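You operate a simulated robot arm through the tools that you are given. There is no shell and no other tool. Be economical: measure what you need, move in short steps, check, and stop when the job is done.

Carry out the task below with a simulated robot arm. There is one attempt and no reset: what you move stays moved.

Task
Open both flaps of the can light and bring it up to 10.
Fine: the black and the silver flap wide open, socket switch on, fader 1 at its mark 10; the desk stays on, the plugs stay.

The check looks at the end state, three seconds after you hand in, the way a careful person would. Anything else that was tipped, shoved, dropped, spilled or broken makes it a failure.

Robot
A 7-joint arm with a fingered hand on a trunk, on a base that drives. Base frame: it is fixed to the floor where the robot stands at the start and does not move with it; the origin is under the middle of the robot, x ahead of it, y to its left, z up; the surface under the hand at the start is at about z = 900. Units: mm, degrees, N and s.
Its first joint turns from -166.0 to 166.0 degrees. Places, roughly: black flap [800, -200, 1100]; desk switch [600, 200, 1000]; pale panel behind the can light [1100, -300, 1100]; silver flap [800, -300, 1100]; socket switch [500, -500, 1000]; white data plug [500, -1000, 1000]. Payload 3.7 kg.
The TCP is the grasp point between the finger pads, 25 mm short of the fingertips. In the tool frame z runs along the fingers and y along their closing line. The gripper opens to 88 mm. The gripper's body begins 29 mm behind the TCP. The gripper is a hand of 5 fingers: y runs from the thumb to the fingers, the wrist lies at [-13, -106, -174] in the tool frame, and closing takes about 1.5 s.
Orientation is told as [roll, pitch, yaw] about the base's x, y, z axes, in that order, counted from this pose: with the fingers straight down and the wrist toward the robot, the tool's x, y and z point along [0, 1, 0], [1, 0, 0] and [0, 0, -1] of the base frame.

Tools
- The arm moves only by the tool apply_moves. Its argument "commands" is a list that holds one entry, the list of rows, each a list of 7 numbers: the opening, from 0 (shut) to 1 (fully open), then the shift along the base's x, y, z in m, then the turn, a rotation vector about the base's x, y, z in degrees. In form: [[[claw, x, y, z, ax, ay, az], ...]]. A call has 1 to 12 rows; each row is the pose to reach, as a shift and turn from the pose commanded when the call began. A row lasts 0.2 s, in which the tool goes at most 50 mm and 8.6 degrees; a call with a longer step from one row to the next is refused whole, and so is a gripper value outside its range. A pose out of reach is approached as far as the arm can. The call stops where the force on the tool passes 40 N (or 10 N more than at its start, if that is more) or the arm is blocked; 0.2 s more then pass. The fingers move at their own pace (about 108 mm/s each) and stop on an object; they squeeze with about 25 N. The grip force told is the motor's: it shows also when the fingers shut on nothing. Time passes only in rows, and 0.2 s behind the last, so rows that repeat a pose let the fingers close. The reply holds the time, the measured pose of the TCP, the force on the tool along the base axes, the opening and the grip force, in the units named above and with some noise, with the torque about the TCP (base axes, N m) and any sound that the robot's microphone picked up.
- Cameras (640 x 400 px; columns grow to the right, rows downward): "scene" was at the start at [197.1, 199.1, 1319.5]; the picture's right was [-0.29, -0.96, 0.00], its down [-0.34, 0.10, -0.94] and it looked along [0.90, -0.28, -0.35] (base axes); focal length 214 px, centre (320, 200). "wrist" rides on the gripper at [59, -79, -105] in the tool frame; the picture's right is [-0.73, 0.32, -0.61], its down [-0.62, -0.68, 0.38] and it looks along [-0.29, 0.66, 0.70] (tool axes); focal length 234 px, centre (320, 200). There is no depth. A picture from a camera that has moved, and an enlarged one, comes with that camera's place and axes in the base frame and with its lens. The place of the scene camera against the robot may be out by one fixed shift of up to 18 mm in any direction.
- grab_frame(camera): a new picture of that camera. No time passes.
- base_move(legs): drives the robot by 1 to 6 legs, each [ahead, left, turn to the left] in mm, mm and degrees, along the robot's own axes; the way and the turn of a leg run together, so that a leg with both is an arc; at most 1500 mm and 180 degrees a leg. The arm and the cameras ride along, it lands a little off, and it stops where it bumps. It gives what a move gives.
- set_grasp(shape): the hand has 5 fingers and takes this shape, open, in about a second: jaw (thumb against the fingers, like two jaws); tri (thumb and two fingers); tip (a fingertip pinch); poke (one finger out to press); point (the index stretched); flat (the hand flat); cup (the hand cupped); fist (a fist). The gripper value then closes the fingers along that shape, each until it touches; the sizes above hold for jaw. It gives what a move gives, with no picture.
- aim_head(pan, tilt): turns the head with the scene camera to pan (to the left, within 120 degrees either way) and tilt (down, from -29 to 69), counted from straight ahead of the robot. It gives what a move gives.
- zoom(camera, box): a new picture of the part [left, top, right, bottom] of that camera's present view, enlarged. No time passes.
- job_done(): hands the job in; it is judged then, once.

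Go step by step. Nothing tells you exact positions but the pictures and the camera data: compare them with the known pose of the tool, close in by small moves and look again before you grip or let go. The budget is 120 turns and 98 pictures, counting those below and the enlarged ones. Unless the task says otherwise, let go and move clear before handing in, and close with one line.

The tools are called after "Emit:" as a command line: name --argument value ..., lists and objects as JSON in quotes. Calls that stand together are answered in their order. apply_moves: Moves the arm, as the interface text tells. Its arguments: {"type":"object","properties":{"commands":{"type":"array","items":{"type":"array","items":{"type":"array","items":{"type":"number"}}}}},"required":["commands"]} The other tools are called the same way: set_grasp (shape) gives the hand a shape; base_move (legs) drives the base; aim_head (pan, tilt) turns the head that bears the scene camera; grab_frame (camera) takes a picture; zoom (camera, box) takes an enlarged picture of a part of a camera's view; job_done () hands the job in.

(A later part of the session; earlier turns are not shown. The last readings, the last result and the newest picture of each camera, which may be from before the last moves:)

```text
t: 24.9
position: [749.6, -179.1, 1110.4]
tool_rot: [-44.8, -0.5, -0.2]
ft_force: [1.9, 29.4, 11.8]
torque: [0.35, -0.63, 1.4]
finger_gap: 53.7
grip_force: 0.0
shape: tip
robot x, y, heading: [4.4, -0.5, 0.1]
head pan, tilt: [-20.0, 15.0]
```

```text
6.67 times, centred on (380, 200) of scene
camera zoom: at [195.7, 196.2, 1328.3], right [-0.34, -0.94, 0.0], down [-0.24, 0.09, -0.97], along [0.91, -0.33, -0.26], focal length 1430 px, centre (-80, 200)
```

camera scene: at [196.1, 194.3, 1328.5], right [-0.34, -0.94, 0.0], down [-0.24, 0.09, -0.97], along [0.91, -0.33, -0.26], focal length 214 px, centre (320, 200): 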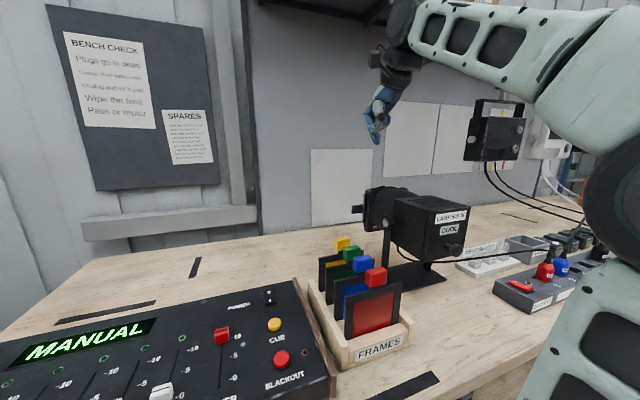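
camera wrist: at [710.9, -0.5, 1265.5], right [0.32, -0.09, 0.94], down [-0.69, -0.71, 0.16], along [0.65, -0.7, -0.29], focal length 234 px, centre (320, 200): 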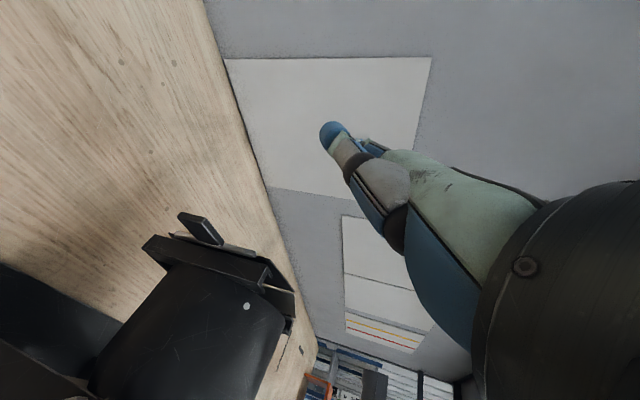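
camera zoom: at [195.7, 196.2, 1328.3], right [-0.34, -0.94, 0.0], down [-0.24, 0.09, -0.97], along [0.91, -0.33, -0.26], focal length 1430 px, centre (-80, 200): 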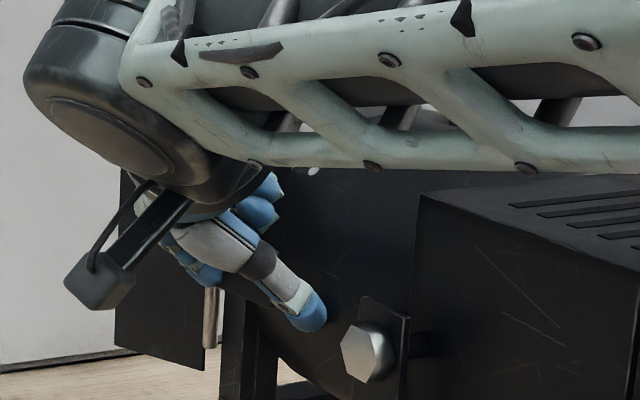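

The black flap is swung out and the push now meets a stop. I move off outward and upward and check.

Emit:
apply_moves --commands '[[[0.5, 0.0, 0.03, 0.01, 0, 0, 0], [0.5, 0.0, 0.07, 0.03, 0, 0, 0], [0.5, -0.02, 0.09, 0.07, 0, 0, 0], [0.5, -0.05, 0.1, 0.11, 0, 0, 0], [0.5, -0.08, 0.1, 0.155, 0, 0, 0], [0.5, -0.1, 0.1, 0.2, 0, 0, 0]]]'

Emit:
grab_frame --camera "wrist"

Emit:
zoom --camera "scene" --box '[325, 150, 475, 250]'

```text
refused: row 4 steps farther than a row can; nothing moved
```

```text
53 pictures are left
camera wrist: at [671.8, -63.4, 1141.5], right [0.31, -0.09, 0.95], down [-0.68, -0.71, 0.16], along [0.66, -0.7, -0.28], focal length 234 px, centre (320, 200)
```

wrist: 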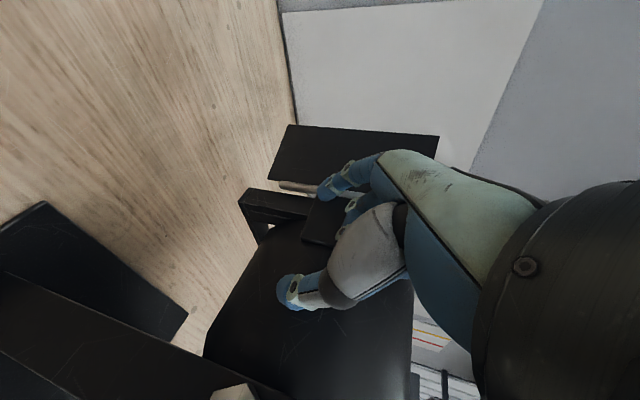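

```text
4.00 times, centred on (400, 200) of scene
camera zoom: at [195.7, 196.2, 1328.3], right [-0.34, -0.94, 0.0], down [-0.24, 0.09, -0.97], along [0.91, -0.33, -0.26], focal length 858 px, centre (0, 200)
```

zoom: 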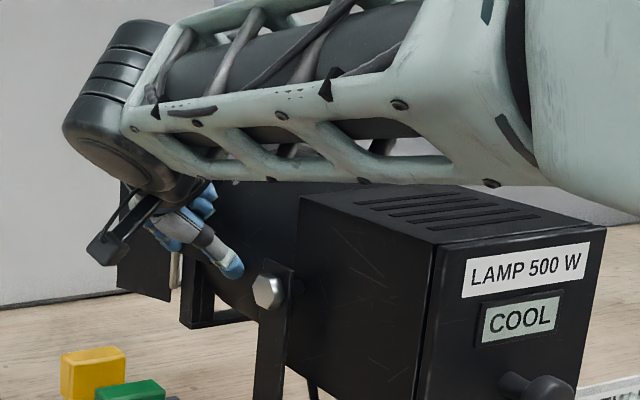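

The black flap stands open with its tab folded back. I back off in smaller steps: outward, then up and back.

Emit:
apply_moves --commands '[[[0.5, 0.0, 0.03, 0.01, 0, 0, 0], [0.5, 0.0, 0.065, 0.03, 0, 0, 0], [0.5, -0.01, 0.08, 0.07, 0, 0, 0], [0.5, -0.025, 0.08, 0.11, 5, 0, 0], [0.5, -0.05, 0.08, 0.15, 13, 0, 0], [0.5, -0.08, 0.08, 0.185, 21, 0, 0], [0.5, -0.11, 0.06, 0.215, 29, 0, 0], [0.5, -0.15, 0.04, 0.22, 37, 0, 0], [0.5, -0.19, 0.02, 0.22, 45, 0, 0], [0.5, -0.235, 0.0, 0.22, 45, 0, 0], [0.5, -0.28, 0.0, 0.22, 45, 0, 0]]]'

Emit:
zoom --camera "scene" --box '[325, 150, 475, 250]'

```text
t: 27.3
position: [470.8, -185.2, 1328.6]
tool_rot: [0.2, 0.1, -0.5]
ft_force: [-0.5, 0.1, 0.1]
torque: [0.0, 0.02, -0.02]
finger_gap: 44.4
grip_force: 0.1
shape: tip
robot x, y, heading: [-3.2, 2.1, -0.2]
head pan, tilt: [-20.0, 15.0]
```

```text
4.00 times, centred on (400, 200) of scene
camera zoom: at [196.5, 194.4, 1328.4], right [-0.34, -0.94, 0.0], down [-0.24, 0.09, -0.97], along [0.91, -0.33, -0.26], focal length 858 px, centre (0, 200)
```

zoom: 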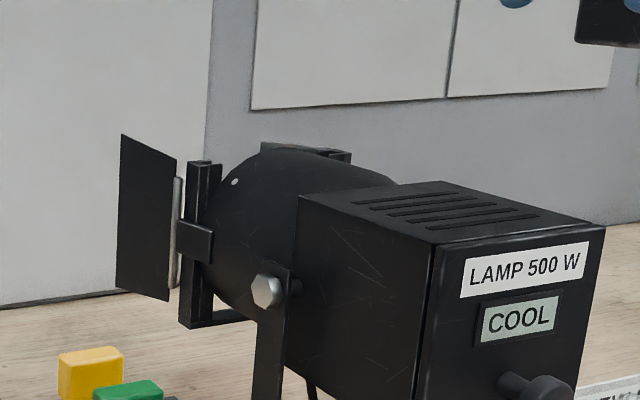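

The black flap is wide open. Now I drive the base about 420 mm to the right to work on the silver flap from its own side.

Emit:
base_move --legs '[[0, -420, 0]]'

Emit:
aim_head --pan 10 --tilt 20

Emit:
grab_frame --camera "scene"

Emit:
grab_frame --camera "wrist"

```text
t: 29.9
position: [471.5, -605.9, 1329.0]
tool_rot: [0.2, 0.0, -0.5]
ft_force: [0.7, -0.1, -0.7]
torque: [-0.01, -0.01, 0.01]
finger_gap: 44.4
grip_force: 0.1
shape: tip
robot x, y, heading: [-0.1, -421.9, 0.2]
head pan, tilt: [-20.0, 15.0]
```

```text
t: 30.8
position: [471.1, -606.3, 1329.0]
tool_rot: [0.2, 0.0, -0.4]
ft_force: [0.8, 0.0, 0.4]
torque: [-0.01, -0.02, -0.01]
finger_gap: 44.2
grip_force: 0.0
shape: tip
robot x, y, heading: [1.2, -425.4, 0.0]
head pan, tilt: [10.0, 20.0]
```

```text
50 pictures are left
camera scene: at [199.7, -180.5, 1320.4], right [0.18, -0.98, 0.0], down [-0.34, -0.06, -0.94], along [0.93, 0.16, -0.34], focal length 214 px, centre (320, 200)
```

scene: 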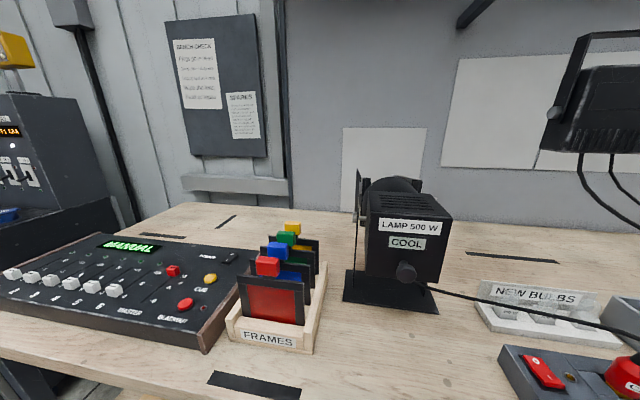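

```text
49 pictures are left
camera wrist: at [393.3, -547.8, 1433.9], right [0.32, -0.73, 0.6], down [-0.69, -0.62, -0.38], along [0.65, -0.29, -0.7], focal length 234 px, centre (320, 200)
```

wrist: 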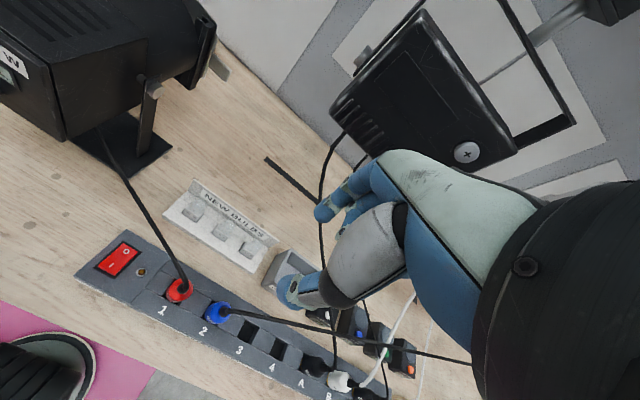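

A silver tab is visible on the lamp's right side. Zooming in.

Emit:
zoom --camera "wrist" --box '[130, 0, 290, 120]'

Emit:
zoom --camera "scene" --box '[340, 160, 480, 310]'

```text
3.33 times, centred on (210, 60) of wrist
camera zoom: at [393.3, -547.8, 1433.9], right [0.32, -0.73, 0.6], down [-0.69, -0.62, -0.38], along [0.65, -0.29, -0.7], focal length 781 px, centre (687, 667)
```

zoom: 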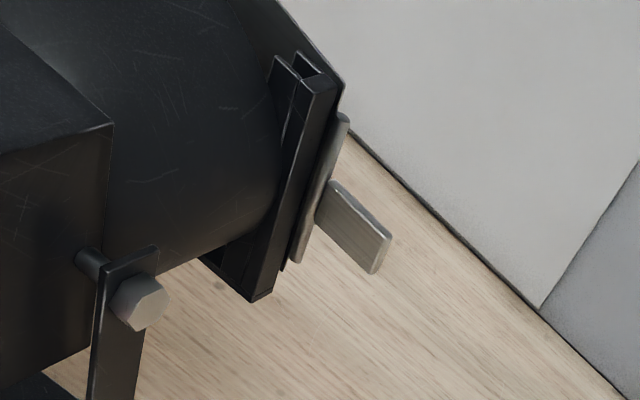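

```text
2.67 times, centred on (410, 235) of scene
camera zoom: at [199.7, -180.5, 1320.4], right [0.18, -0.98, 0.0], down [-0.34, -0.06, -0.94], along [0.93, 0.16, -0.34], focal length 572 px, centre (80, 107)
```

zoom: 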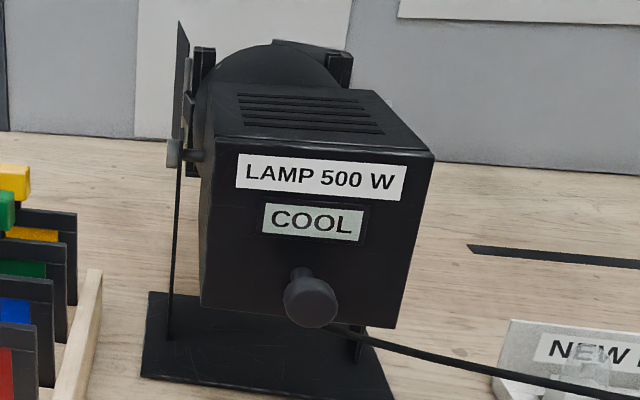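

The silver tab runs from y≈-364 to -404 at x≈797, z≈1105, a mirror of the other. I bring the hand, rolled 25° outward, above it, keeping clear of the hanging box to the right.

Emit:
apply_moves --commands '[[[1, 0.035, 0.035, 0, 0, 0, 0], [1, 0.07, 0.07, 0, 0, 0, 0], [1, 0.105, 0.1, 0, 0, 0, 0], [1, 0.145, 0.13, 0, 5, 0, 0], [1, 0.185, 0.155, 0, 10, 0, 0], [1, 0.23, 0.175, 0, 15, 0, 0], [1, 0.275, 0.185, -0.01, 20, 0, 0], [1, 0.32, 0.19, -0.03, 25, 0, 0], [1, 0.32, 0.19, -0.08, 25, 0, 0]]]'

Emit:
grab_frame --camera "wrist"

Emit:
grab_frame --camera "scene"

```text
t: 32.8
position: [793.9, -414.9, 1253.1]
tool_rot: [25.3, 0.1, -0.3]
ft_force: [0.4, 0.8, 0.1]
torque: [-0.01, -0.04, -0.02]
finger_gap: 87.4
grip_force: 0.1
shape: tip
robot x, y, heading: [1.6, -421.1, 0.1]
head pan, tilt: [10.0, 20.0]
```

```text
46 pictures are left
camera wrist: at [714.9, -406.5, 1372.6], right [0.32, -0.92, 0.24], down [-0.69, -0.4, -0.61], along [0.66, 0.03, -0.75], focal length 234 px, centre (320, 200)
```

wrist: 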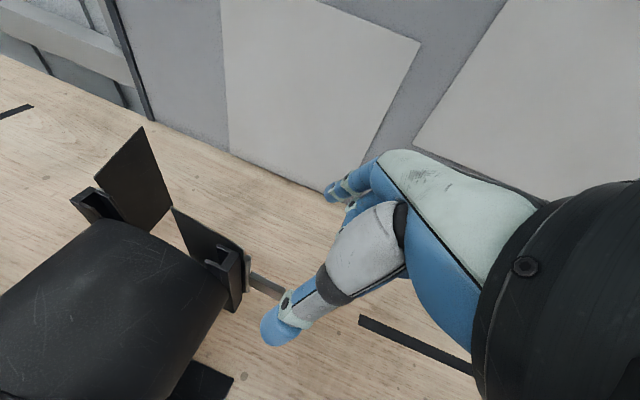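

```text
45 pictures are left
camera scene: at [199.6, -180.4, 1320.4], right [0.18, -0.98, 0.0], down [-0.34, -0.06, -0.94], along [0.93, 0.17, -0.34], focal length 214 px, centre (320, 200)
```

scene: 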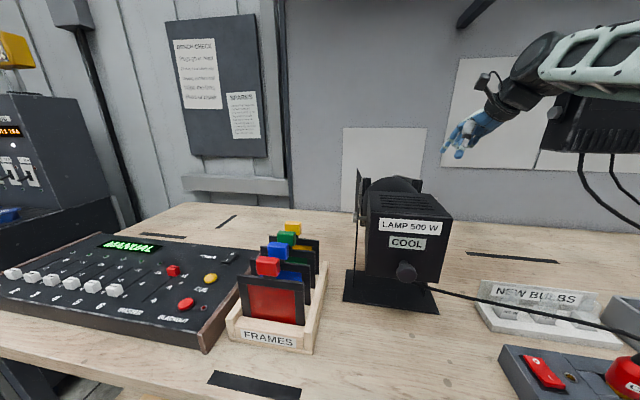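

Clear view: black flap open, silver still shut. I descend outside the tab, then slide inward so it's straddled.

Emit:
apply_moves --commands '[[[1, 0.0, -0.01, -0.04, 0, 0, 0], [1, 0.0, -0.012, -0.08, 0, 0, 0], [1, 0.0, -0.012, -0.115, 0, 0, 0], [1, 0.0, -0.012, -0.135, 0, 0, 0], [1, 0.0, 0.0, -0.137, 0, 0, 0], [1, 0.0, 0.008, -0.137, 0, 0, 0], [1, 0.0, 0.008, -0.137, 0, 0, 0]]]'

Emit:
grab_frame --camera "wrist"

```text
t: 34.4
position: [792.3, -408.7, 1113.3]
tool_rot: [25.2, 0.3, -0.2]
ft_force: [1.4, 0.3, 0.6]
torque: [-0.02, -0.02, 0.0]
finger_gap: 87.8
grip_force: 0.1
shape: tip
robot x, y, heading: [2.5, -422.6, 0.2]
head pan, tilt: [10.0, 20.0]
```

```text
44 pictures are left
camera wrist: at [713.0, -399.0, 1232.7], right [0.32, -0.92, 0.24], down [-0.69, -0.4, -0.61], along [0.65, 0.03, -0.76], focal length 234 px, centre (320, 200)
```

wrist: 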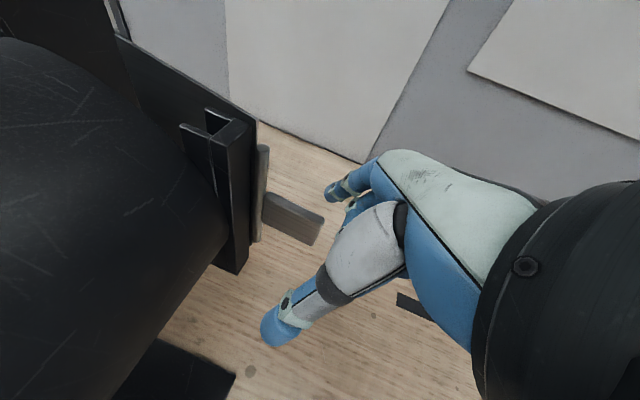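

The index is at the tab's outer end. I slide 17 mm further in, slightly lower, then pull back.

Emit:
apply_moves --commands '[[[1, 0.0, 0.009, -0.006, 0, 0, 0], [1, 0.0, 0.018, -0.008, 0, 0, 0], [1, -0.01, 0.018, -0.008, 0, 0, 0], [1, -0.02, 0.018, -0.008, 0, 0, 0], [1, -0.03, 0.018, -0.008, 0, 0, 0], [1, -0.04, 0.018, -0.008, 0, 0, 0], [1, -0.04, 0.018, -0.008, 0, 0, 0]]]'

Emit:
grab_frame --camera "wrist"

```text
t: 36.0
position: [752.3, -391.3, 1103.6]
tool_rot: [25.2, 0.3, -0.3]
ft_force: [-0.3, 0.3, -0.5]
torque: [0.02, 0.0, -0.02]
finger_gap: 87.8
grip_force: 0.0
shape: tip
robot x, y, heading: [0.7, -424.6, 0.2]
head pan, tilt: [10.0, 20.0]
```

```text
43 pictures are left
camera wrist: at [673.8, -382.4, 1223.4], right [0.32, -0.92, 0.24], down [-0.69, -0.4, -0.61], along [0.65, 0.03, -0.76], focal length 234 px, centre (320, 200)
```

wrist: 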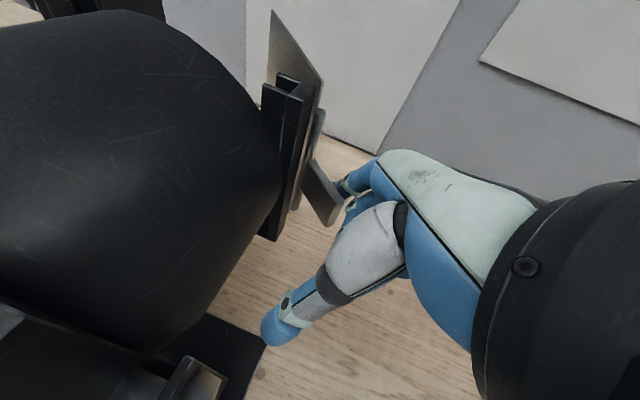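

The silver flap is swinging too. Now half-close to draw the index back and push inward.

Emit:
apply_moves --commands '[[[0.8, 0.0, 0, 0, 0, 0, 0], [0.65, 0.0, 0, 0, 0, 0, 0], [0.5, 0.0, 0, 0, 0, 0, 0], [0.5, 0.0, 0.006, 0, 0, 0, 0], [0.5, 0.0, 0.012, 0, 0, 0, 0], [0.5, 0.0, 0.016, 0, 0, 0, 0], [0.5, 0.0, 0.016, 0, 0, 0, 0]]]'

Emit:
grab_frame --camera "wrist"

```text
t: 37.6
position: [752.2, -374.8, 1103.2]
tool_rot: [25.2, 0.2, -0.2]
ft_force: [-0.9, -1.4, -0.5]
torque: [-0.01, 0.04, -0.02]
finger_gap: 43.2
grip_force: 0.2
shape: tip
robot x, y, heading: [2.2, -423.5, 0.3]
head pan, tilt: [10.0, 20.0]
```

```text
42 pictures are left
camera wrist: at [673.7, -366.2, 1223.6], right [0.32, -0.92, 0.24], down [-0.69, -0.4, -0.61], along [0.65, 0.03, -0.76], focal length 234 px, centre (320, 200)
```

wrist: 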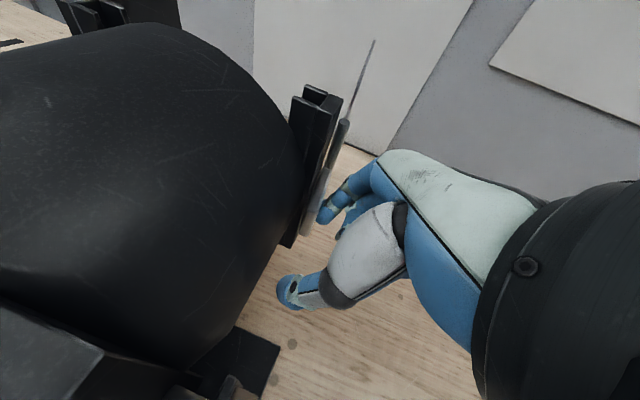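

Flap is nearly out; a bit more inward push until the stop.

Emit:
apply_moves --commands '[[[0.5, 0.0, 0.006, 0, 0, 0, 0], [0.5, 0.0, 0.012, 0, 0, 0, 0], [0.5, 0.0, 0.018, 0, 0, 0, 0], [0.5, 0.0, 0.018, 0, 0, 0, 0]]]'

Emit:
grab_frame --camera "wrist"

```text
t: 38.5
position: [752.5, -367.3, 1104.5]
tool_rot: [24.9, 0.1, -1.0]
ft_force: [-4.0, -10.7, -0.9]
torque: [-0.21, 0.06, -0.3]
finger_gap: 41.9
grip_force: 0.0
shape: tip
robot x, y, heading: [2.4, -423.7, 0.1]
head pan, tilt: [10.0, 20.0]
stopped in row 4: the force on the tool passed its limit at 45 N (the readings are from after the stop); the commanded pose is now the measured one
```

```text
41 pictures are left
camera wrist: at [674.7, -356.4, 1223.9], right [0.31, -0.92, 0.24], down [-0.69, -0.39, -0.61], along [0.66, 0.02, -0.75], focal length 234 px, centre (320, 200)
```

wrist: 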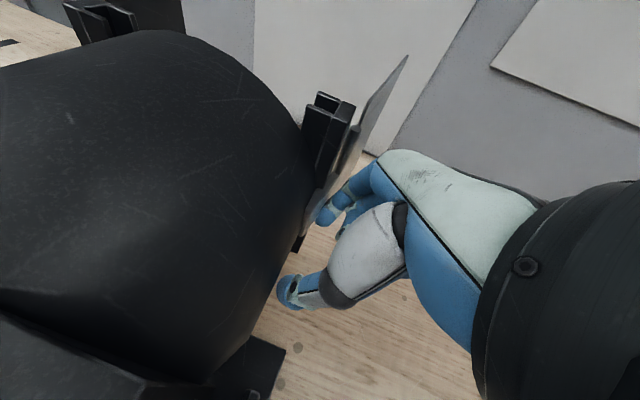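

Stop reached; the silver flap is past perpendicular. I back out to the right, then up and back towards the socket switch, rolling level.

Emit:
apply_moves --commands '[[[0.5, 0.0, -0.03, 0.0, 0, 0, 0], [0.5, 0.0, -0.06, 0.02, 0, 0, 0], [0.5, -0.01, -0.065, 0.065, 0, 0, 0], [0.5, -0.02, -0.065, 0.11, 0, 0, 0], [0.5, -0.03, -0.065, 0.155, -5, 0, 0], [0.5, -0.06, -0.075, 0.185, -10, 0, 0], [0.5, -0.1, -0.085, 0.2, -15, 0, 0], [0.5, -0.145, -0.09, 0.2, -20, 0, 0], [0.5, -0.19, -0.095, 0.2, -25, 0, 0], [0.5, -0.235, -0.1, 0.2, -25, 0, 0], [0.5, -0.275, -0.105, 0.19, -25, 0, 0], [0.5, -0.3, -0.107, 0.16, -25, 0, 0]]]'

Emit:
set_grasp --shape "poke"

Emit:
aim_head --pan -10 --tilt 35

Emit:
grab_frame --camera "scene"

Emit:
grab_frame --camera "wrist"

```text
t: 41.0
position: [451.3, -472.5, 1263.9]
tool_rot: [0.0, -0.3, -0.9]
ft_force: [0.5, -0.1, 0.1]
torque: [-0.02, 0.0, -0.03]
finger_gap: 44.0
grip_force: 0.0
shape: tip
robot x, y, heading: [1.7, -421.0, -0.1]
head pan, tilt: [10.0, 20.0]
```

```text
t: 42.0
position: [452.4, -471.3, 1265.4]
tool_rot: [0.0, -0.3, -0.9]
ft_force: [-1.2, 0.0, -0.4]
torque: [-0.01, -0.02, 0.0]
finger_gap: 0.0
grip_force: 0.1
shape: poke
robot x, y, heading: [1.4, -424.7, 0.2]
head pan, tilt: [10.0, 20.0]
```

```text
t: 42.8
position: [452.0, -470.3, 1264.8]
tool_rot: [0.0, -0.1, -0.9]
ft_force: [-0.3, 0.5, -0.5]
torque: [0.0, 0.0, -0.03]
finger_gap: 0.0
grip_force: 0.0
shape: poke
robot x, y, heading: [2.7, -427.2, -0.0]
head pan, tilt: [-10.0, 35.0]
```

```text
40 pictures are left
camera scene: at [194.9, -212.5, 1296.5], right [-0.17, -0.99, 0.0], down [-0.56, 0.1, -0.82], along [0.81, -0.14, -0.57], focal length 214 px, centre (320, 200)
```

scene: 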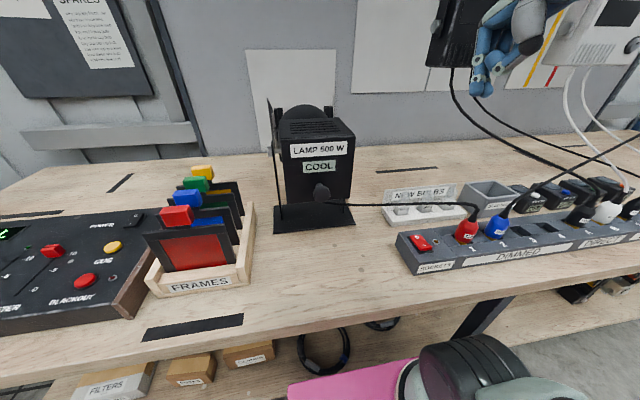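

```text
39 pictures are left
camera wrist: at [373.3, -411.6, 1368.6], right [0.31, -0.73, 0.61], down [-0.69, -0.61, -0.39], along [0.66, -0.3, -0.69], focal length 234 px, centre (320, 200)
```

wrist: 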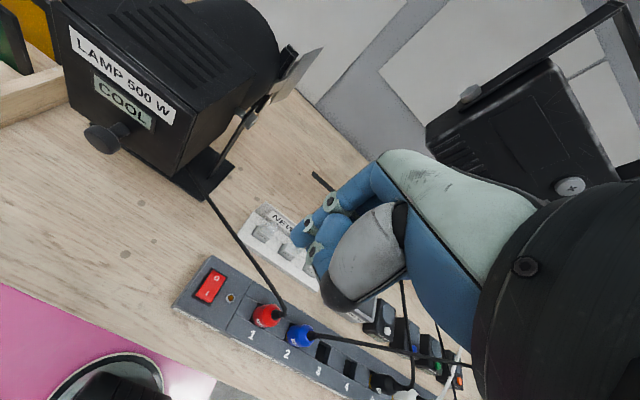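

Emit:
zoom --camera "scene" --box '[390, 210, 500, 280]'

Emit:
zoom --camera "scene" --box '[450, 0, 570, 110]'

Emit:
zoom --camera "wrist" --box '[160, 160, 400, 340]'

```text
5.71 times, centred on (445, 245) of scene
camera zoom: at [194.9, -212.5, 1296.5], right [-0.17, -0.99, 0.0], down [-0.56, 0.1, -0.82], along [0.81, -0.14, -0.57], focal length 1226 px, centre (-394, -57)
```

zoom: 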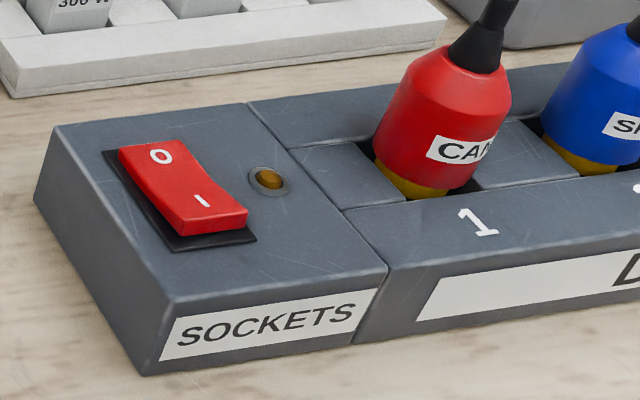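

```text
3.64 times, centred on (510, 55) of scene
camera zoom: at [194.9, -212.5, 1296.5], right [-0.17, -0.99, 0.0], down [-0.56, 0.1, -0.82], along [0.81, -0.14, -0.57], focal length 780 px, centre (-371, 727)
```

zoom: 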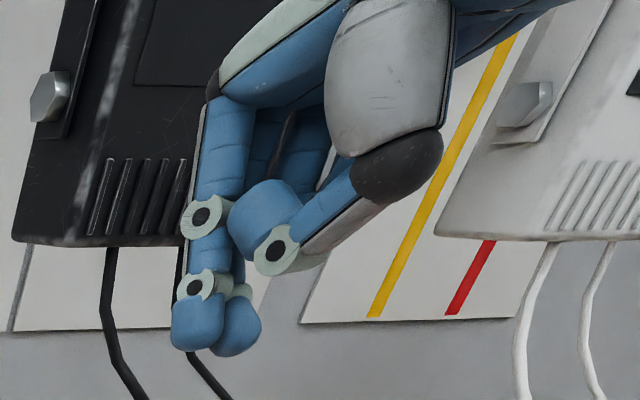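

```text
2.22 times, centred on (280, 250) of wrist
camera zoom: at [373.3, -411.6, 1368.6], right [0.31, -0.73, 0.61], down [-0.69, -0.61, -0.39], along [0.66, -0.3, -0.69], focal length 520 px, centre (409, 89)
```

zoom: 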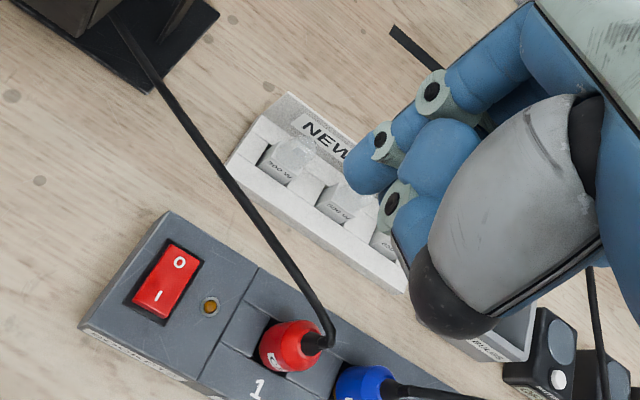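

The rocker's raised I half is at about x 445–468, y -477. The red plug is close on the right, so I turn the hand -90° (fingers trailing towards me, wrist to the left) before descending.

Emit:
apply_moves --commands '[[[1, 0, 0, 0, 0, 0, -8], [1, 0, 0, 0, 0, 0, -16], [1, 0, 0, 0, 0, 0, -24], [1, -0.002, 0, 0, 0, 0, -32], [1, -0.004, 0, 0, 0, 0, -40], [1, -0.006, 0, -0.02, 0, 0, -48], [1, -0.008, 0, -0.05, 0, 0, -56], [1, -0.008, -0.002, -0.09, 0, 0, -64], [1, -0.008, -0.004, -0.13, 0, 0, -72], [1, -0.008, -0.006, -0.17, 0, 0, -80], [1, -0.008, -0.006, -0.2, 0, 0, -88], [1, -0.008, -0.006, -0.22, 0, 0, -88]]]'

Emit:
zoom --camera "scene" --box '[370, 160, 510, 280]'

Emit:
grab_frame --camera "wrist"

```text
t: 45.4
position: [437.4, -482.9, 1042.5]
tool_rot: [0.1, 1.4, -87.2]
ft_force: [0.4, 0.2, -0.2]
torque: [-0.03, -0.03, 0.01]
finger_gap: 0.0
grip_force: 0.1
shape: poke
robot x, y, heading: [-0.4, -428.1, 0.1]
head pan, tilt: [-10.0, 35.0]
```

```text
3.33 times, centred on (440, 220) of scene
camera zoom: at [188.7, -217.0, 1298.8], right [-0.14, -0.99, -0.01], down [-0.56, 0.09, -0.82], along [0.81, -0.11, -0.57], focal length 715 px, centre (-80, 133)
```

zoom: 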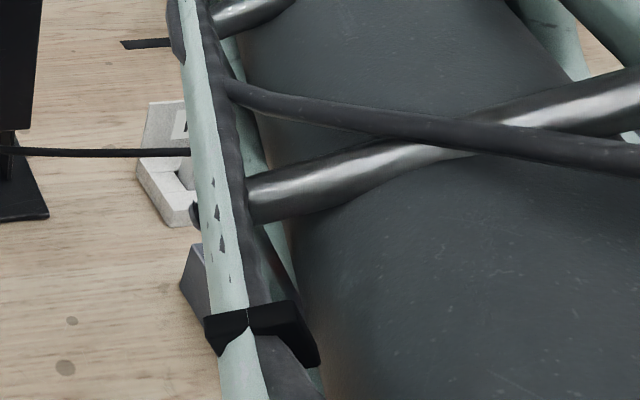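

```text
34 pictures are left
camera wrist: at [493.3, -403.4, 1149.4], right [-0.71, -0.37, 0.6], down [-0.66, 0.66, -0.37], along [-0.26, -0.65, -0.71], focal length 234 px, centre (320, 200)
```

wrist: 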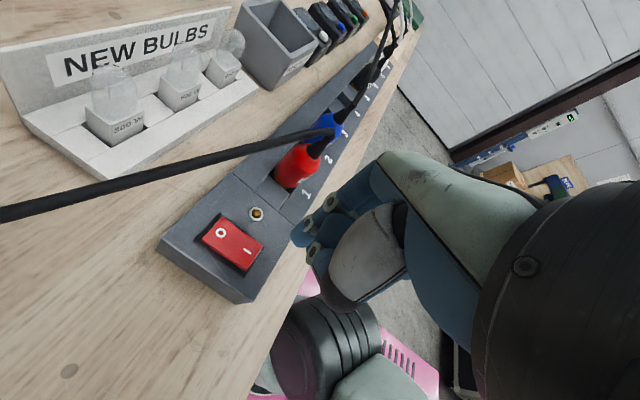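

The index tip is near (447, -484, 1022) and the I half near (458, -473, 975). I align and go down gently.

Emit:
apply_moves --commands '[[[1, 0.006, 0.009, 0, 0, 0, 0], [1, 0.007, 0.009, -0.015, 0, 0, 0], [1, 0.007, 0.009, -0.03, 0, 0, 0], [1, 0.007, 0.009, -0.03, 0, 0, 0]]]'

Emit:
zoom --camera "wrist" --box '[140, 130, 380, 320]'

```text
t: 46.4
position: [447.4, -471.2, 1013.6]
tool_rot: [0.1, 1.5, -86.5]
ft_force: [0.0, 0.2, -0.2]
torque: [0.03, -0.02, -0.01]
finger_gap: 0.0
grip_force: 0.0
shape: poke
robot x, y, heading: [3.8, -425.1, 0.1]
head pan, tilt: [-10.0, 35.0]
```

```text
2.11 times, centred on (260, 225) of wrist
camera zoom: at [501.1, -392.5, 1120.8], right [-0.71, -0.38, 0.6], down [-0.66, 0.65, -0.37], along [-0.25, -0.65, -0.71], focal length 493 px, centre (446, 147)
```

zoom: 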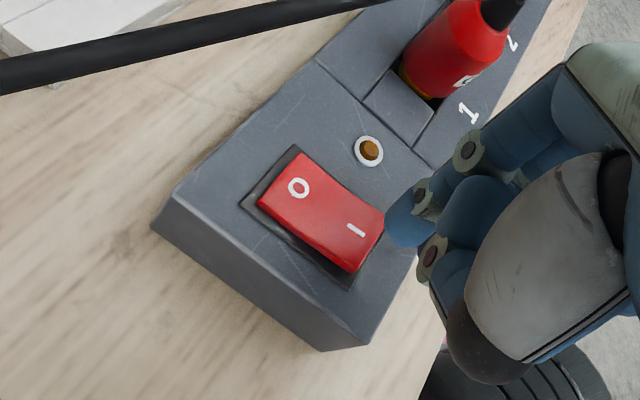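

The tip is just above the I end. I shift 4 mm forward and press down in small steps.

Emit:
apply_moves --commands '[[[1, 0.003, 0.002, -0.008, 0, 0, 0], [1, 0.003, 0.002, -0.013, 0, 0, 0], [1, 0.003, 0.002, -0.017, 0, 0, 0], [1, 0.003, 0.002, -0.02, 0, 0, 0], [1, 0.003, 0.002, -0.023, 0, 0, 0]]]'

Emit:
zoom --camera "wrist" --box '[140, 130, 380, 320]'

```text
t: 47.6
position: [448.3, -471.8, 994.5]
tool_rot: [0.3, 1.3, -86.9]
ft_force: [-0.1, -0.3, -0.3]
torque: [-0.01, 0.02, 0.0]
finger_gap: 0.0
grip_force: 0.2
shape: poke
robot x, y, heading: [-2.0, -425.6, -0.1]
head pan, tilt: [-10.0, 35.0]
```

```text
2.11 times, centred on (260, 225) of wrist
camera zoom: at [502.4, -391.6, 1099.7], right [-0.71, -0.38, 0.6], down [-0.66, 0.65, -0.37], along [-0.25, -0.66, -0.71], focal length 493 px, centre (446, 147)
```

zoom: 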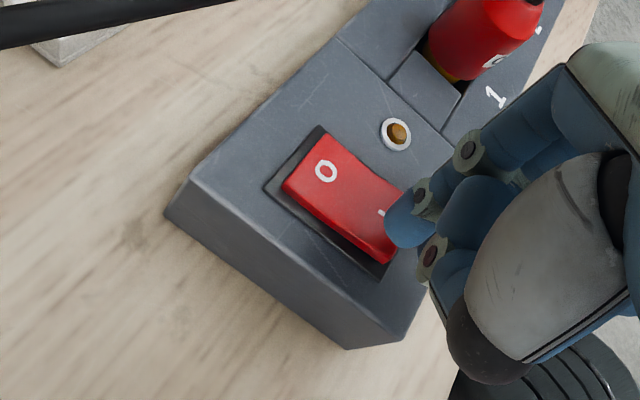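

No contact yet; I continue down.

Emit:
apply_moves --commands '[[[1, 0.003, 0, -0.004, 0, 0, 0], [1, 0.004, 0, -0.008, 0, 0, 0], [1, 0.004, 0, -0.011, 0, 0, 0], [1, 0.004, 0, -0.014, 0, 0, 0], [1, 0.004, 0, -0.017, 0, 0, 0]]]'

Emit:
zoom --camera "wrist" --box '[140, 130, 380, 320]'

```text
t: 48.8
position: [448.7, -471.5, 977.4]
tool_rot: [0.6, 0.9, -87.0]
ft_force: [0.7, 0.4, 16.6]
torque: [-0.05, -0.22, 0.01]
finger_gap: 0.0
grip_force: 0.0
shape: poke
robot x, y, heading: [-2.7, -423.4, 0.0]
head pan, tilt: [-10.0, 35.0]
```

```text
2.11 times, centred on (260, 225) of wrist
camera zoom: at [503.1, -391.3, 1084.2], right [-0.71, -0.37, 0.59], down [-0.65, 0.65, -0.38], along [-0.25, -0.66, -0.71], focal length 493 px, centre (446, 147)
```

zoom: 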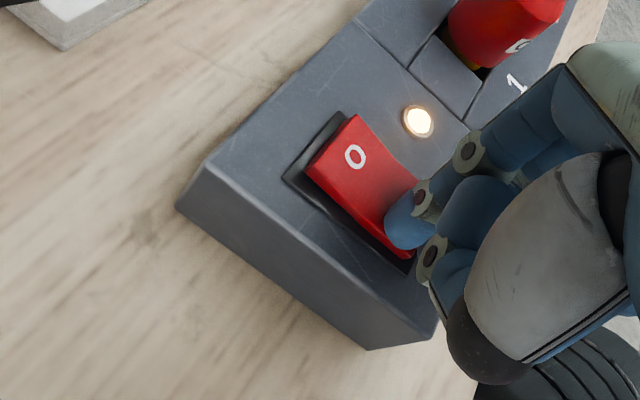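

The socket switch flipped and its neon is lit. I lift straight up, turn back, and then drive left towards the desk.

Emit:
apply_moves --commands '[[[1, 0, 0, 0.04, 0, 0, 0], [1, 0, 0, 0.085, 0, 0, 0], [1, 0, 0, 0.13, 0, 0, 8], [1, 0, 0, 0.175, 0, 0, 16], [1, -0.01, 0, 0.22, 0, 0, 24], [1, -0.02, 0, 0.26, 0, 0, 32], [1, -0.03, 0, 0.3, 0, 0, 40], [1, -0.04, 0, 0.33, 0, 0, 48], [1, -0.05, 0, 0.35, 0, 0, 56], [1, -0.06, 0, 0.35, 0, 0, 64], [1, -0.07, 0, 0.35, 0, 0, 72], [1, -0.08, 0, 0.35, 0, 0, 80]]]'

Emit:
base_move --legs '[[0, 720, 0]]'

Emit:
aim_head --pan 15 --tilt 45

Emit:
grab_frame --camera "scene"

Emit:
grab_frame --camera "wrist"

```text
t: 51.4
position: [380.5, -467.5, 1323.4]
tool_rot: [-0.1, -0.2, -8.8]
ft_force: [-0.1, -0.1, -0.7]
torque: [0.0, 0.03, 0.0]
finger_gap: 0.0
grip_force: 0.1
shape: poke
robot x, y, heading: [1.3, -426.5, 0.0]
head pan, tilt: [-10.0, 35.0]
```

```text
t: 55.3
position: [381.5, 239.2, 1324.3]
tool_rot: [0.0, -0.2, -9.2]
ft_force: [-0.2, 0.4, 0.7]
torque: [-0.02, 0.0, -0.01]
finger_gap: 0.2
grip_force: 0.0
shape: poke
robot x, y, heading: [3.0, 283.2, -0.3]
head pan, tilt: [-10.0, 35.0]
```

```text
t: 56.1
position: [381.8, 240.3, 1324.3]
tool_rot: [0.0, -0.1, -9.1]
ft_force: [0.2, -0.1, 0.7]
torque: [0.05, -0.01, 0.03]
finger_gap: 0.0
grip_force: 0.0
shape: poke
robot x, y, heading: [0.2, 287.7, -0.1]
head pan, tilt: [15.0, 45.0]
```

```text
30 pictures are left
camera scene: at [189.2, 532.2, 1281.7], right [0.25, -0.97, 0.0], down [-0.68, -0.18, -0.71], along [0.68, 0.18, -0.71], focal length 214 px, centre (320, 200)
```

scene: 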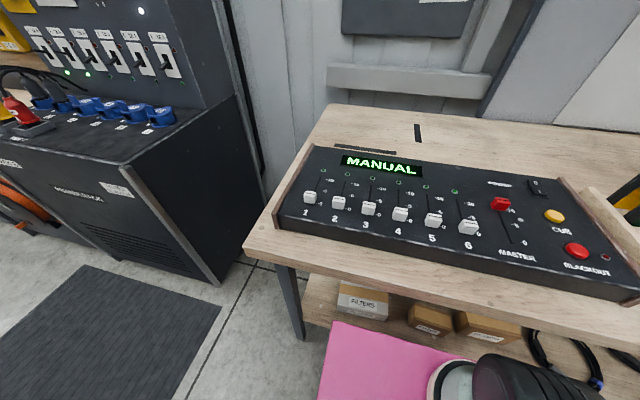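

```text
29 pictures are left
camera wrist: at [312.3, 310.7, 1428.4], right [0.2, -0.77, 0.61], down [-0.77, -0.51, -0.39], along [0.6, -0.39, -0.69], focal length 234 px, centre (320, 200)
```

wrist: 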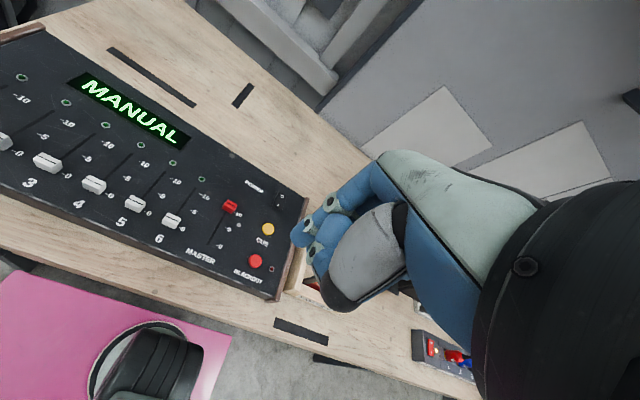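

Fader 1 is at the desk's left end, down at 0. Zooming on it and the master.

Emit:
zoom --camera "scene" --box '[285, 140, 405, 220]'

Emit:
zoom --camera "scene" --box '[440, 160, 630, 280]'

```text
5.00 times, centred on (345, 180) of scene
camera zoom: at [189.2, 532.2, 1281.7], right [0.25, -0.97, 0.0], down [-0.68, -0.18, -0.71], along [0.68, 0.18, -0.71], focal length 1072 px, centre (195, 300)
```

zoom: 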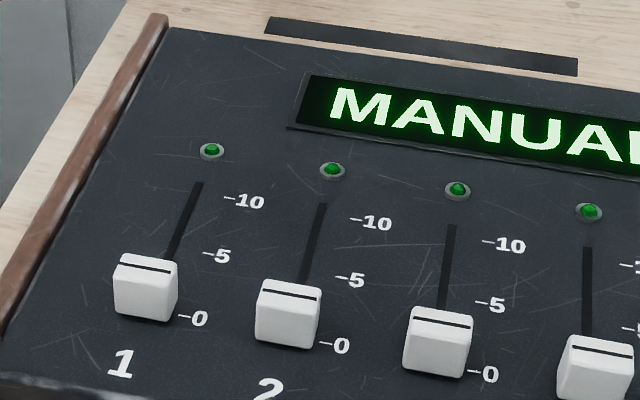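

```text
3.33 times, centred on (535, 220) of scene
camera zoom: at [189.2, 532.2, 1281.7], right [0.25, -0.97, 0.0], down [-0.68, -0.18, -0.71], along [0.68, 0.18, -0.71], focal length 715 px, centre (-397, 133)
```

zoom: 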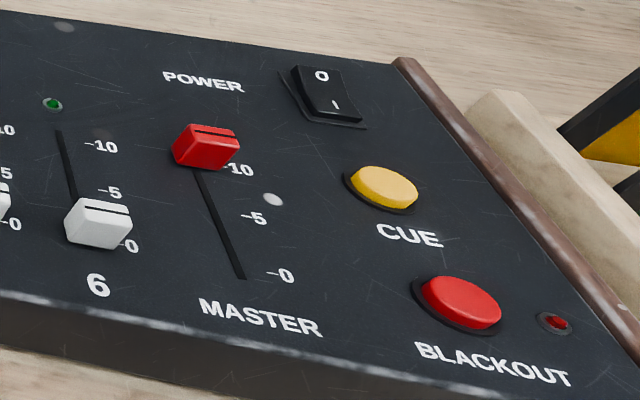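

Master is at 10. I drive 230 mm further left, take the "point" shape, and triangulate the fader cap.

Emit:
base_move --legs '[[0, 230, 0]]'

Emit:
set_grasp --shape "point"

Emit:
apply_moves --commands '[[[1, -0.02, 0.03, -0.03, 0, 0, 4.5], [1, -0.04, 0.06, -0.06, 0, 0, 9]]]'

Emit:
grab_frame --camera "wrist"

Emit:
grab_frame --camera "scene"

```text
t: 57.9
position: [382.5, 467.9, 1323.8]
tool_rot: [0.0, -0.2, -9.3]
ft_force: [-0.3, 0.2, -0.2]
torque: [-0.02, 0.04, -0.01]
finger_gap: 0.1
grip_force: 0.0
shape: poke
robot x, y, heading: [3.8, 517.4, -0.4]
head pan, tilt: [15.0, 45.0]
```

```text
t: 58.8
position: [382.7, 468.9, 1324.6]
tool_rot: [0.1, -0.2, -9.4]
ft_force: [-0.4, 0.3, 0.0]
torque: [0.01, 0.01, -0.01]
finger_gap: 0.2
grip_force: 0.1
shape: point
robot x, y, heading: [4.8, 517.5, -0.5]
head pan, tilt: [15.0, 45.0]
```

```text
t: 59.4
position: [341.3, 529.4, 1265.9]
tool_rot: [0.0, -0.2, -0.4]
ft_force: [-0.5, 0.1, -0.2]
torque: [-0.04, 0.03, 0.02]
finger_gap: 0.0
grip_force: 0.0
shape: point
robot x, y, heading: [6.1, 517.4, -0.5]
head pan, tilt: [15.0, 45.0]
```

```text
26 pictures are left
camera wrist: at [262.6, 589.1, 1369.1], right [0.32, -0.73, 0.61], down [-0.68, -0.62, -0.39], along [0.66, -0.29, -0.69], focal length 234 px, centre (320, 200)
```

wrist: 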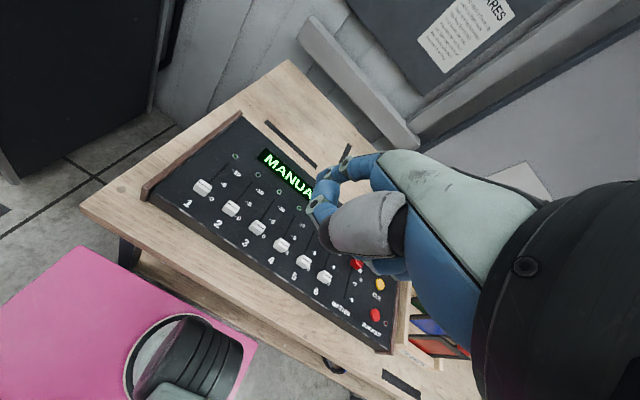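

```text
25 pictures are left
camera scene: at [191.7, 761.9, 1281.7], right [0.25, -0.97, 0.0], down [-0.68, -0.18, -0.71], along [0.68, 0.18, -0.71], focal length 214 px, centre (320, 200)
```

scene: 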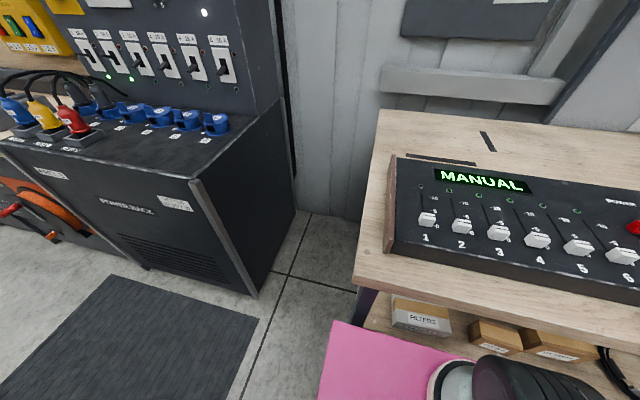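

Emit:
zoom --camera "wrist" --box '[160, 130, 300, 240]'

Emit:
zoom --camera "scene" --box '[390, 170, 490, 250]'

```text
3.64 times, centred on (230, 185) of wrist
camera zoom: at [262.6, 589.1, 1369.1], right [0.32, -0.73, 0.61], down [-0.68, -0.62, -0.39], along [0.66, -0.29, -0.69], focal length 852 px, centre (647, 254)
```

zoom: 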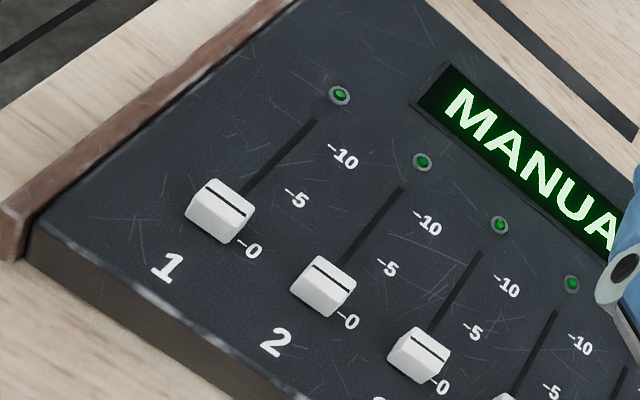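

```text
5.00 times, centred on (440, 210) of scene
camera zoom: at [191.7, 761.9, 1281.7], right [0.25, -0.97, 0.0], down [-0.68, -0.18, -0.71], along [0.68, 0.18, -0.71], focal length 1072 px, centre (-280, 150)
```

zoom: 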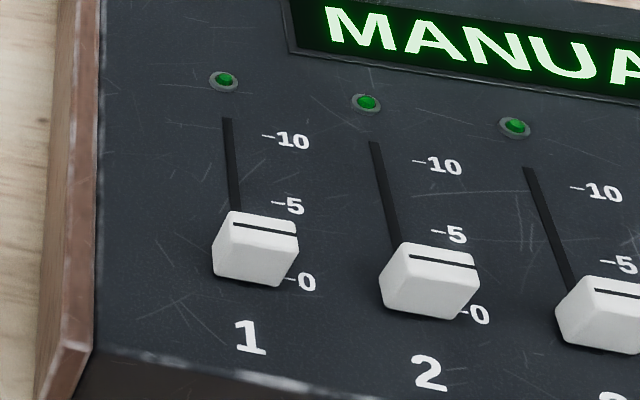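

Fader 1's cap is at about (489, 634, 970); its mark 10 is about 75 mm further back. I bring the index behind the cap, a bit above the desk, and look.

Emit:
apply_moves --commands '[[[1, 0.0, 0.03, -0.03, 0, 0, 0], [1, 0.01, 0.06, -0.06, 0, 0, 0], [1, 0.02, 0.088, -0.1, 0, 0, 0], [1, 0.03, 0.09, -0.145, 0, 0, 0], [1, 0.04, 0.09, -0.19, 0, 0, 0], [1, 0.05, 0.09, -0.23, 0, 0, 0], [1, 0.053, 0.09, -0.256, 0, 0, 0]]]'

Emit:
zoom --camera "wrist" --box '[200, 100, 420, 290]'

Emit:
zoom --camera "scene" --box '[380, 150, 500, 260]'

```text
t: 61.0
position: [394.6, 617.6, 1006.0]
tool_rot: [0.0, -0.2, -0.5]
ft_force: [0.0, -0.5, 0.0]
torque: [-0.02, -0.01, -0.01]
finger_gap: 0.1
grip_force: 0.1
shape: point
robot x, y, heading: [-0.6, 512.8, -0.5]
head pan, tilt: [15.0, 45.0]
```

```text
2.11 times, centred on (310, 195) of wrist
camera zoom: at [315.3, 677.8, 1110.3], right [0.31, -0.73, 0.61], down [-0.68, -0.62, -0.39], along [0.66, -0.3, -0.69], focal length 493 px, centre (341, 210)
```

zoom: 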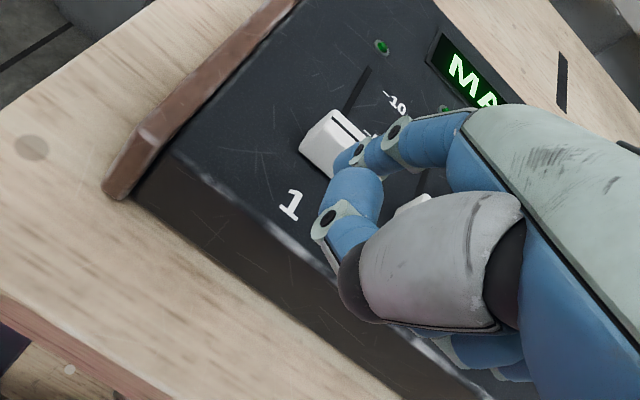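

```text
3.64 times, centred on (440, 205) of scene
camera zoom: at [191.5, 761.9, 1281.7], right [0.25, -0.97, 0.0], down [-0.68, -0.18, -0.71], along [0.68, 0.18, -0.71], focal length 780 px, centre (-116, 182)
```

zoom: 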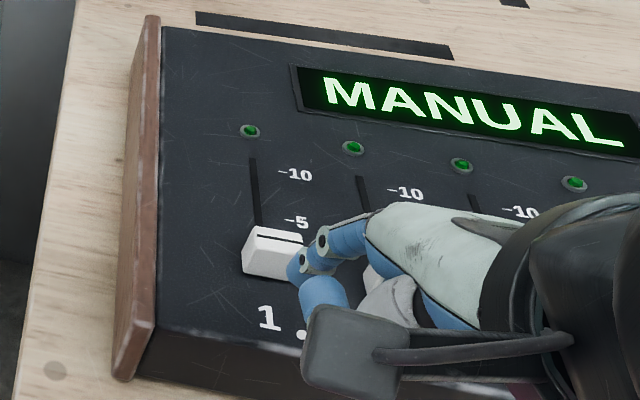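

The finger is aligned behind the cap. I lower it beside the cap near the desk surface.

Emit:
apply_moves --commands '[[[1, -0.003, 0.002, -0.012, 0, 0, 0], [1, -0.003, 0.002, -0.02, 0, 0, 0], [1, -0.003, 0.002, -0.026, 0, 0, 0], [1, -0.003, 0.002, -0.029, 0, 0, 0]]]'

Emit:
zoom --camera "scene" --box '[400, 170, 490, 250]'

Emit:
zoom --camera "wrist" --box '[250, 110, 370, 220]'

```text
t: 62.0
position: [392.9, 620.4, 979.6]
tool_rot: [-0.1, -0.1, -0.5]
ft_force: [0.4, 0.4, 0.9]
torque: [0.01, -0.01, 0.0]
finger_gap: 0.0
grip_force: 0.1
shape: point
robot x, y, heading: [6.2, 518.1, -0.5]
head pan, tilt: [15.0, 45.0]
```

```text
5.00 times, centred on (445, 210) of scene
camera zoom: at [191.6, 761.9, 1281.7], right [0.25, -0.97, 0.0], down [-0.68, -0.18, -0.71], along [0.68, 0.18, -0.71], focal length 1072 px, centre (-305, 150)
```

zoom: 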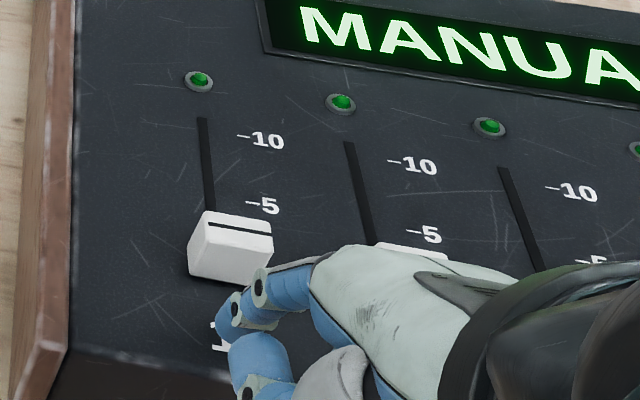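

```text
3.64 times, centred on (310, 165) of wrist
camera zoom: at [313.8, 680.0, 1083.8], right [0.31, -0.73, 0.61], down [-0.68, -0.62, -0.39], along [0.66, -0.3, -0.69], focal length 852 px, centre (356, 327)
```

zoom: 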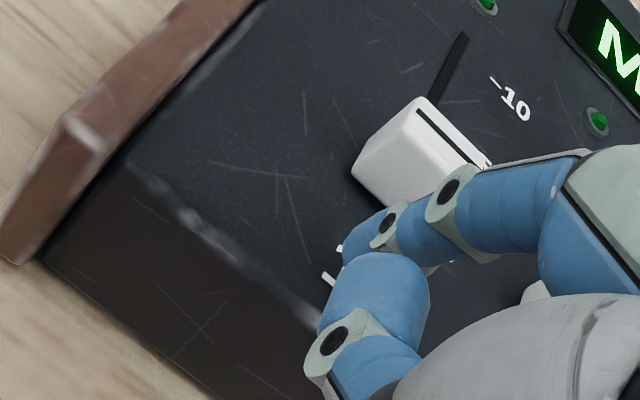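

The finger sits behind the cap close to the surface. I push away from me slowly, short of the full way, then check.

Emit:
apply_moves --commands '[[[1, 0.01, 0.004, 0, 0, 0, 0], [1, 0.02, 0.004, 0, 0, 0, 0], [1, 0.03, 0.004, 0, 0, 0, 0], [1, 0.04, 0.004, 0, 0, 0, 0], [1, 0.05, 0.004, 0, 0, 0, 0], [1, 0.06, 0.004, 0, 0, 0, 0], [1, 0.07, 0.004, 0, 0, 0, 0], [1, 0.07, 0.004, 0, 0, 0, 0]]]'

Emit:
zoom --camera "scene" --box '[400, 170, 490, 250]'

```text
t: 63.8
position: [460.4, 624.1, 979.2]
tool_rot: [0.0, -0.2, -0.5]
ft_force: [-0.3, -0.3, 0.4]
torque: [0.03, -0.06, 0.0]
finger_gap: 80.3
grip_force: 0.1
shape: point
robot x, y, heading: [2.1, 517.9, -0.6]
head pan, tilt: [15.0, 45.0]
```

```text
5.00 times, centred on (445, 210) of scene
camera zoom: at [191.6, 761.9, 1281.7], right [0.25, -0.97, 0.0], down [-0.68, -0.18, -0.71], along [0.68, 0.18, -0.71], focal length 1072 px, centre (-305, 150)
```

zoom: 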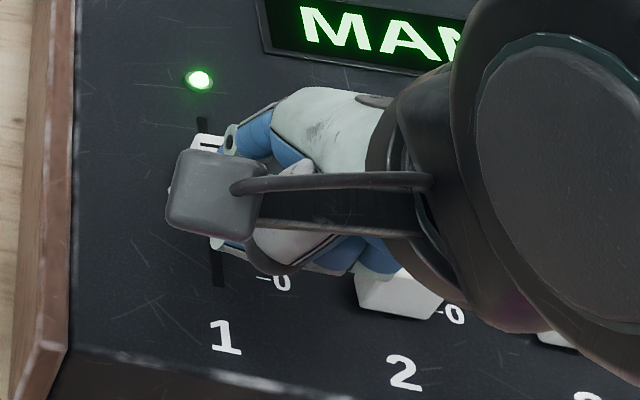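

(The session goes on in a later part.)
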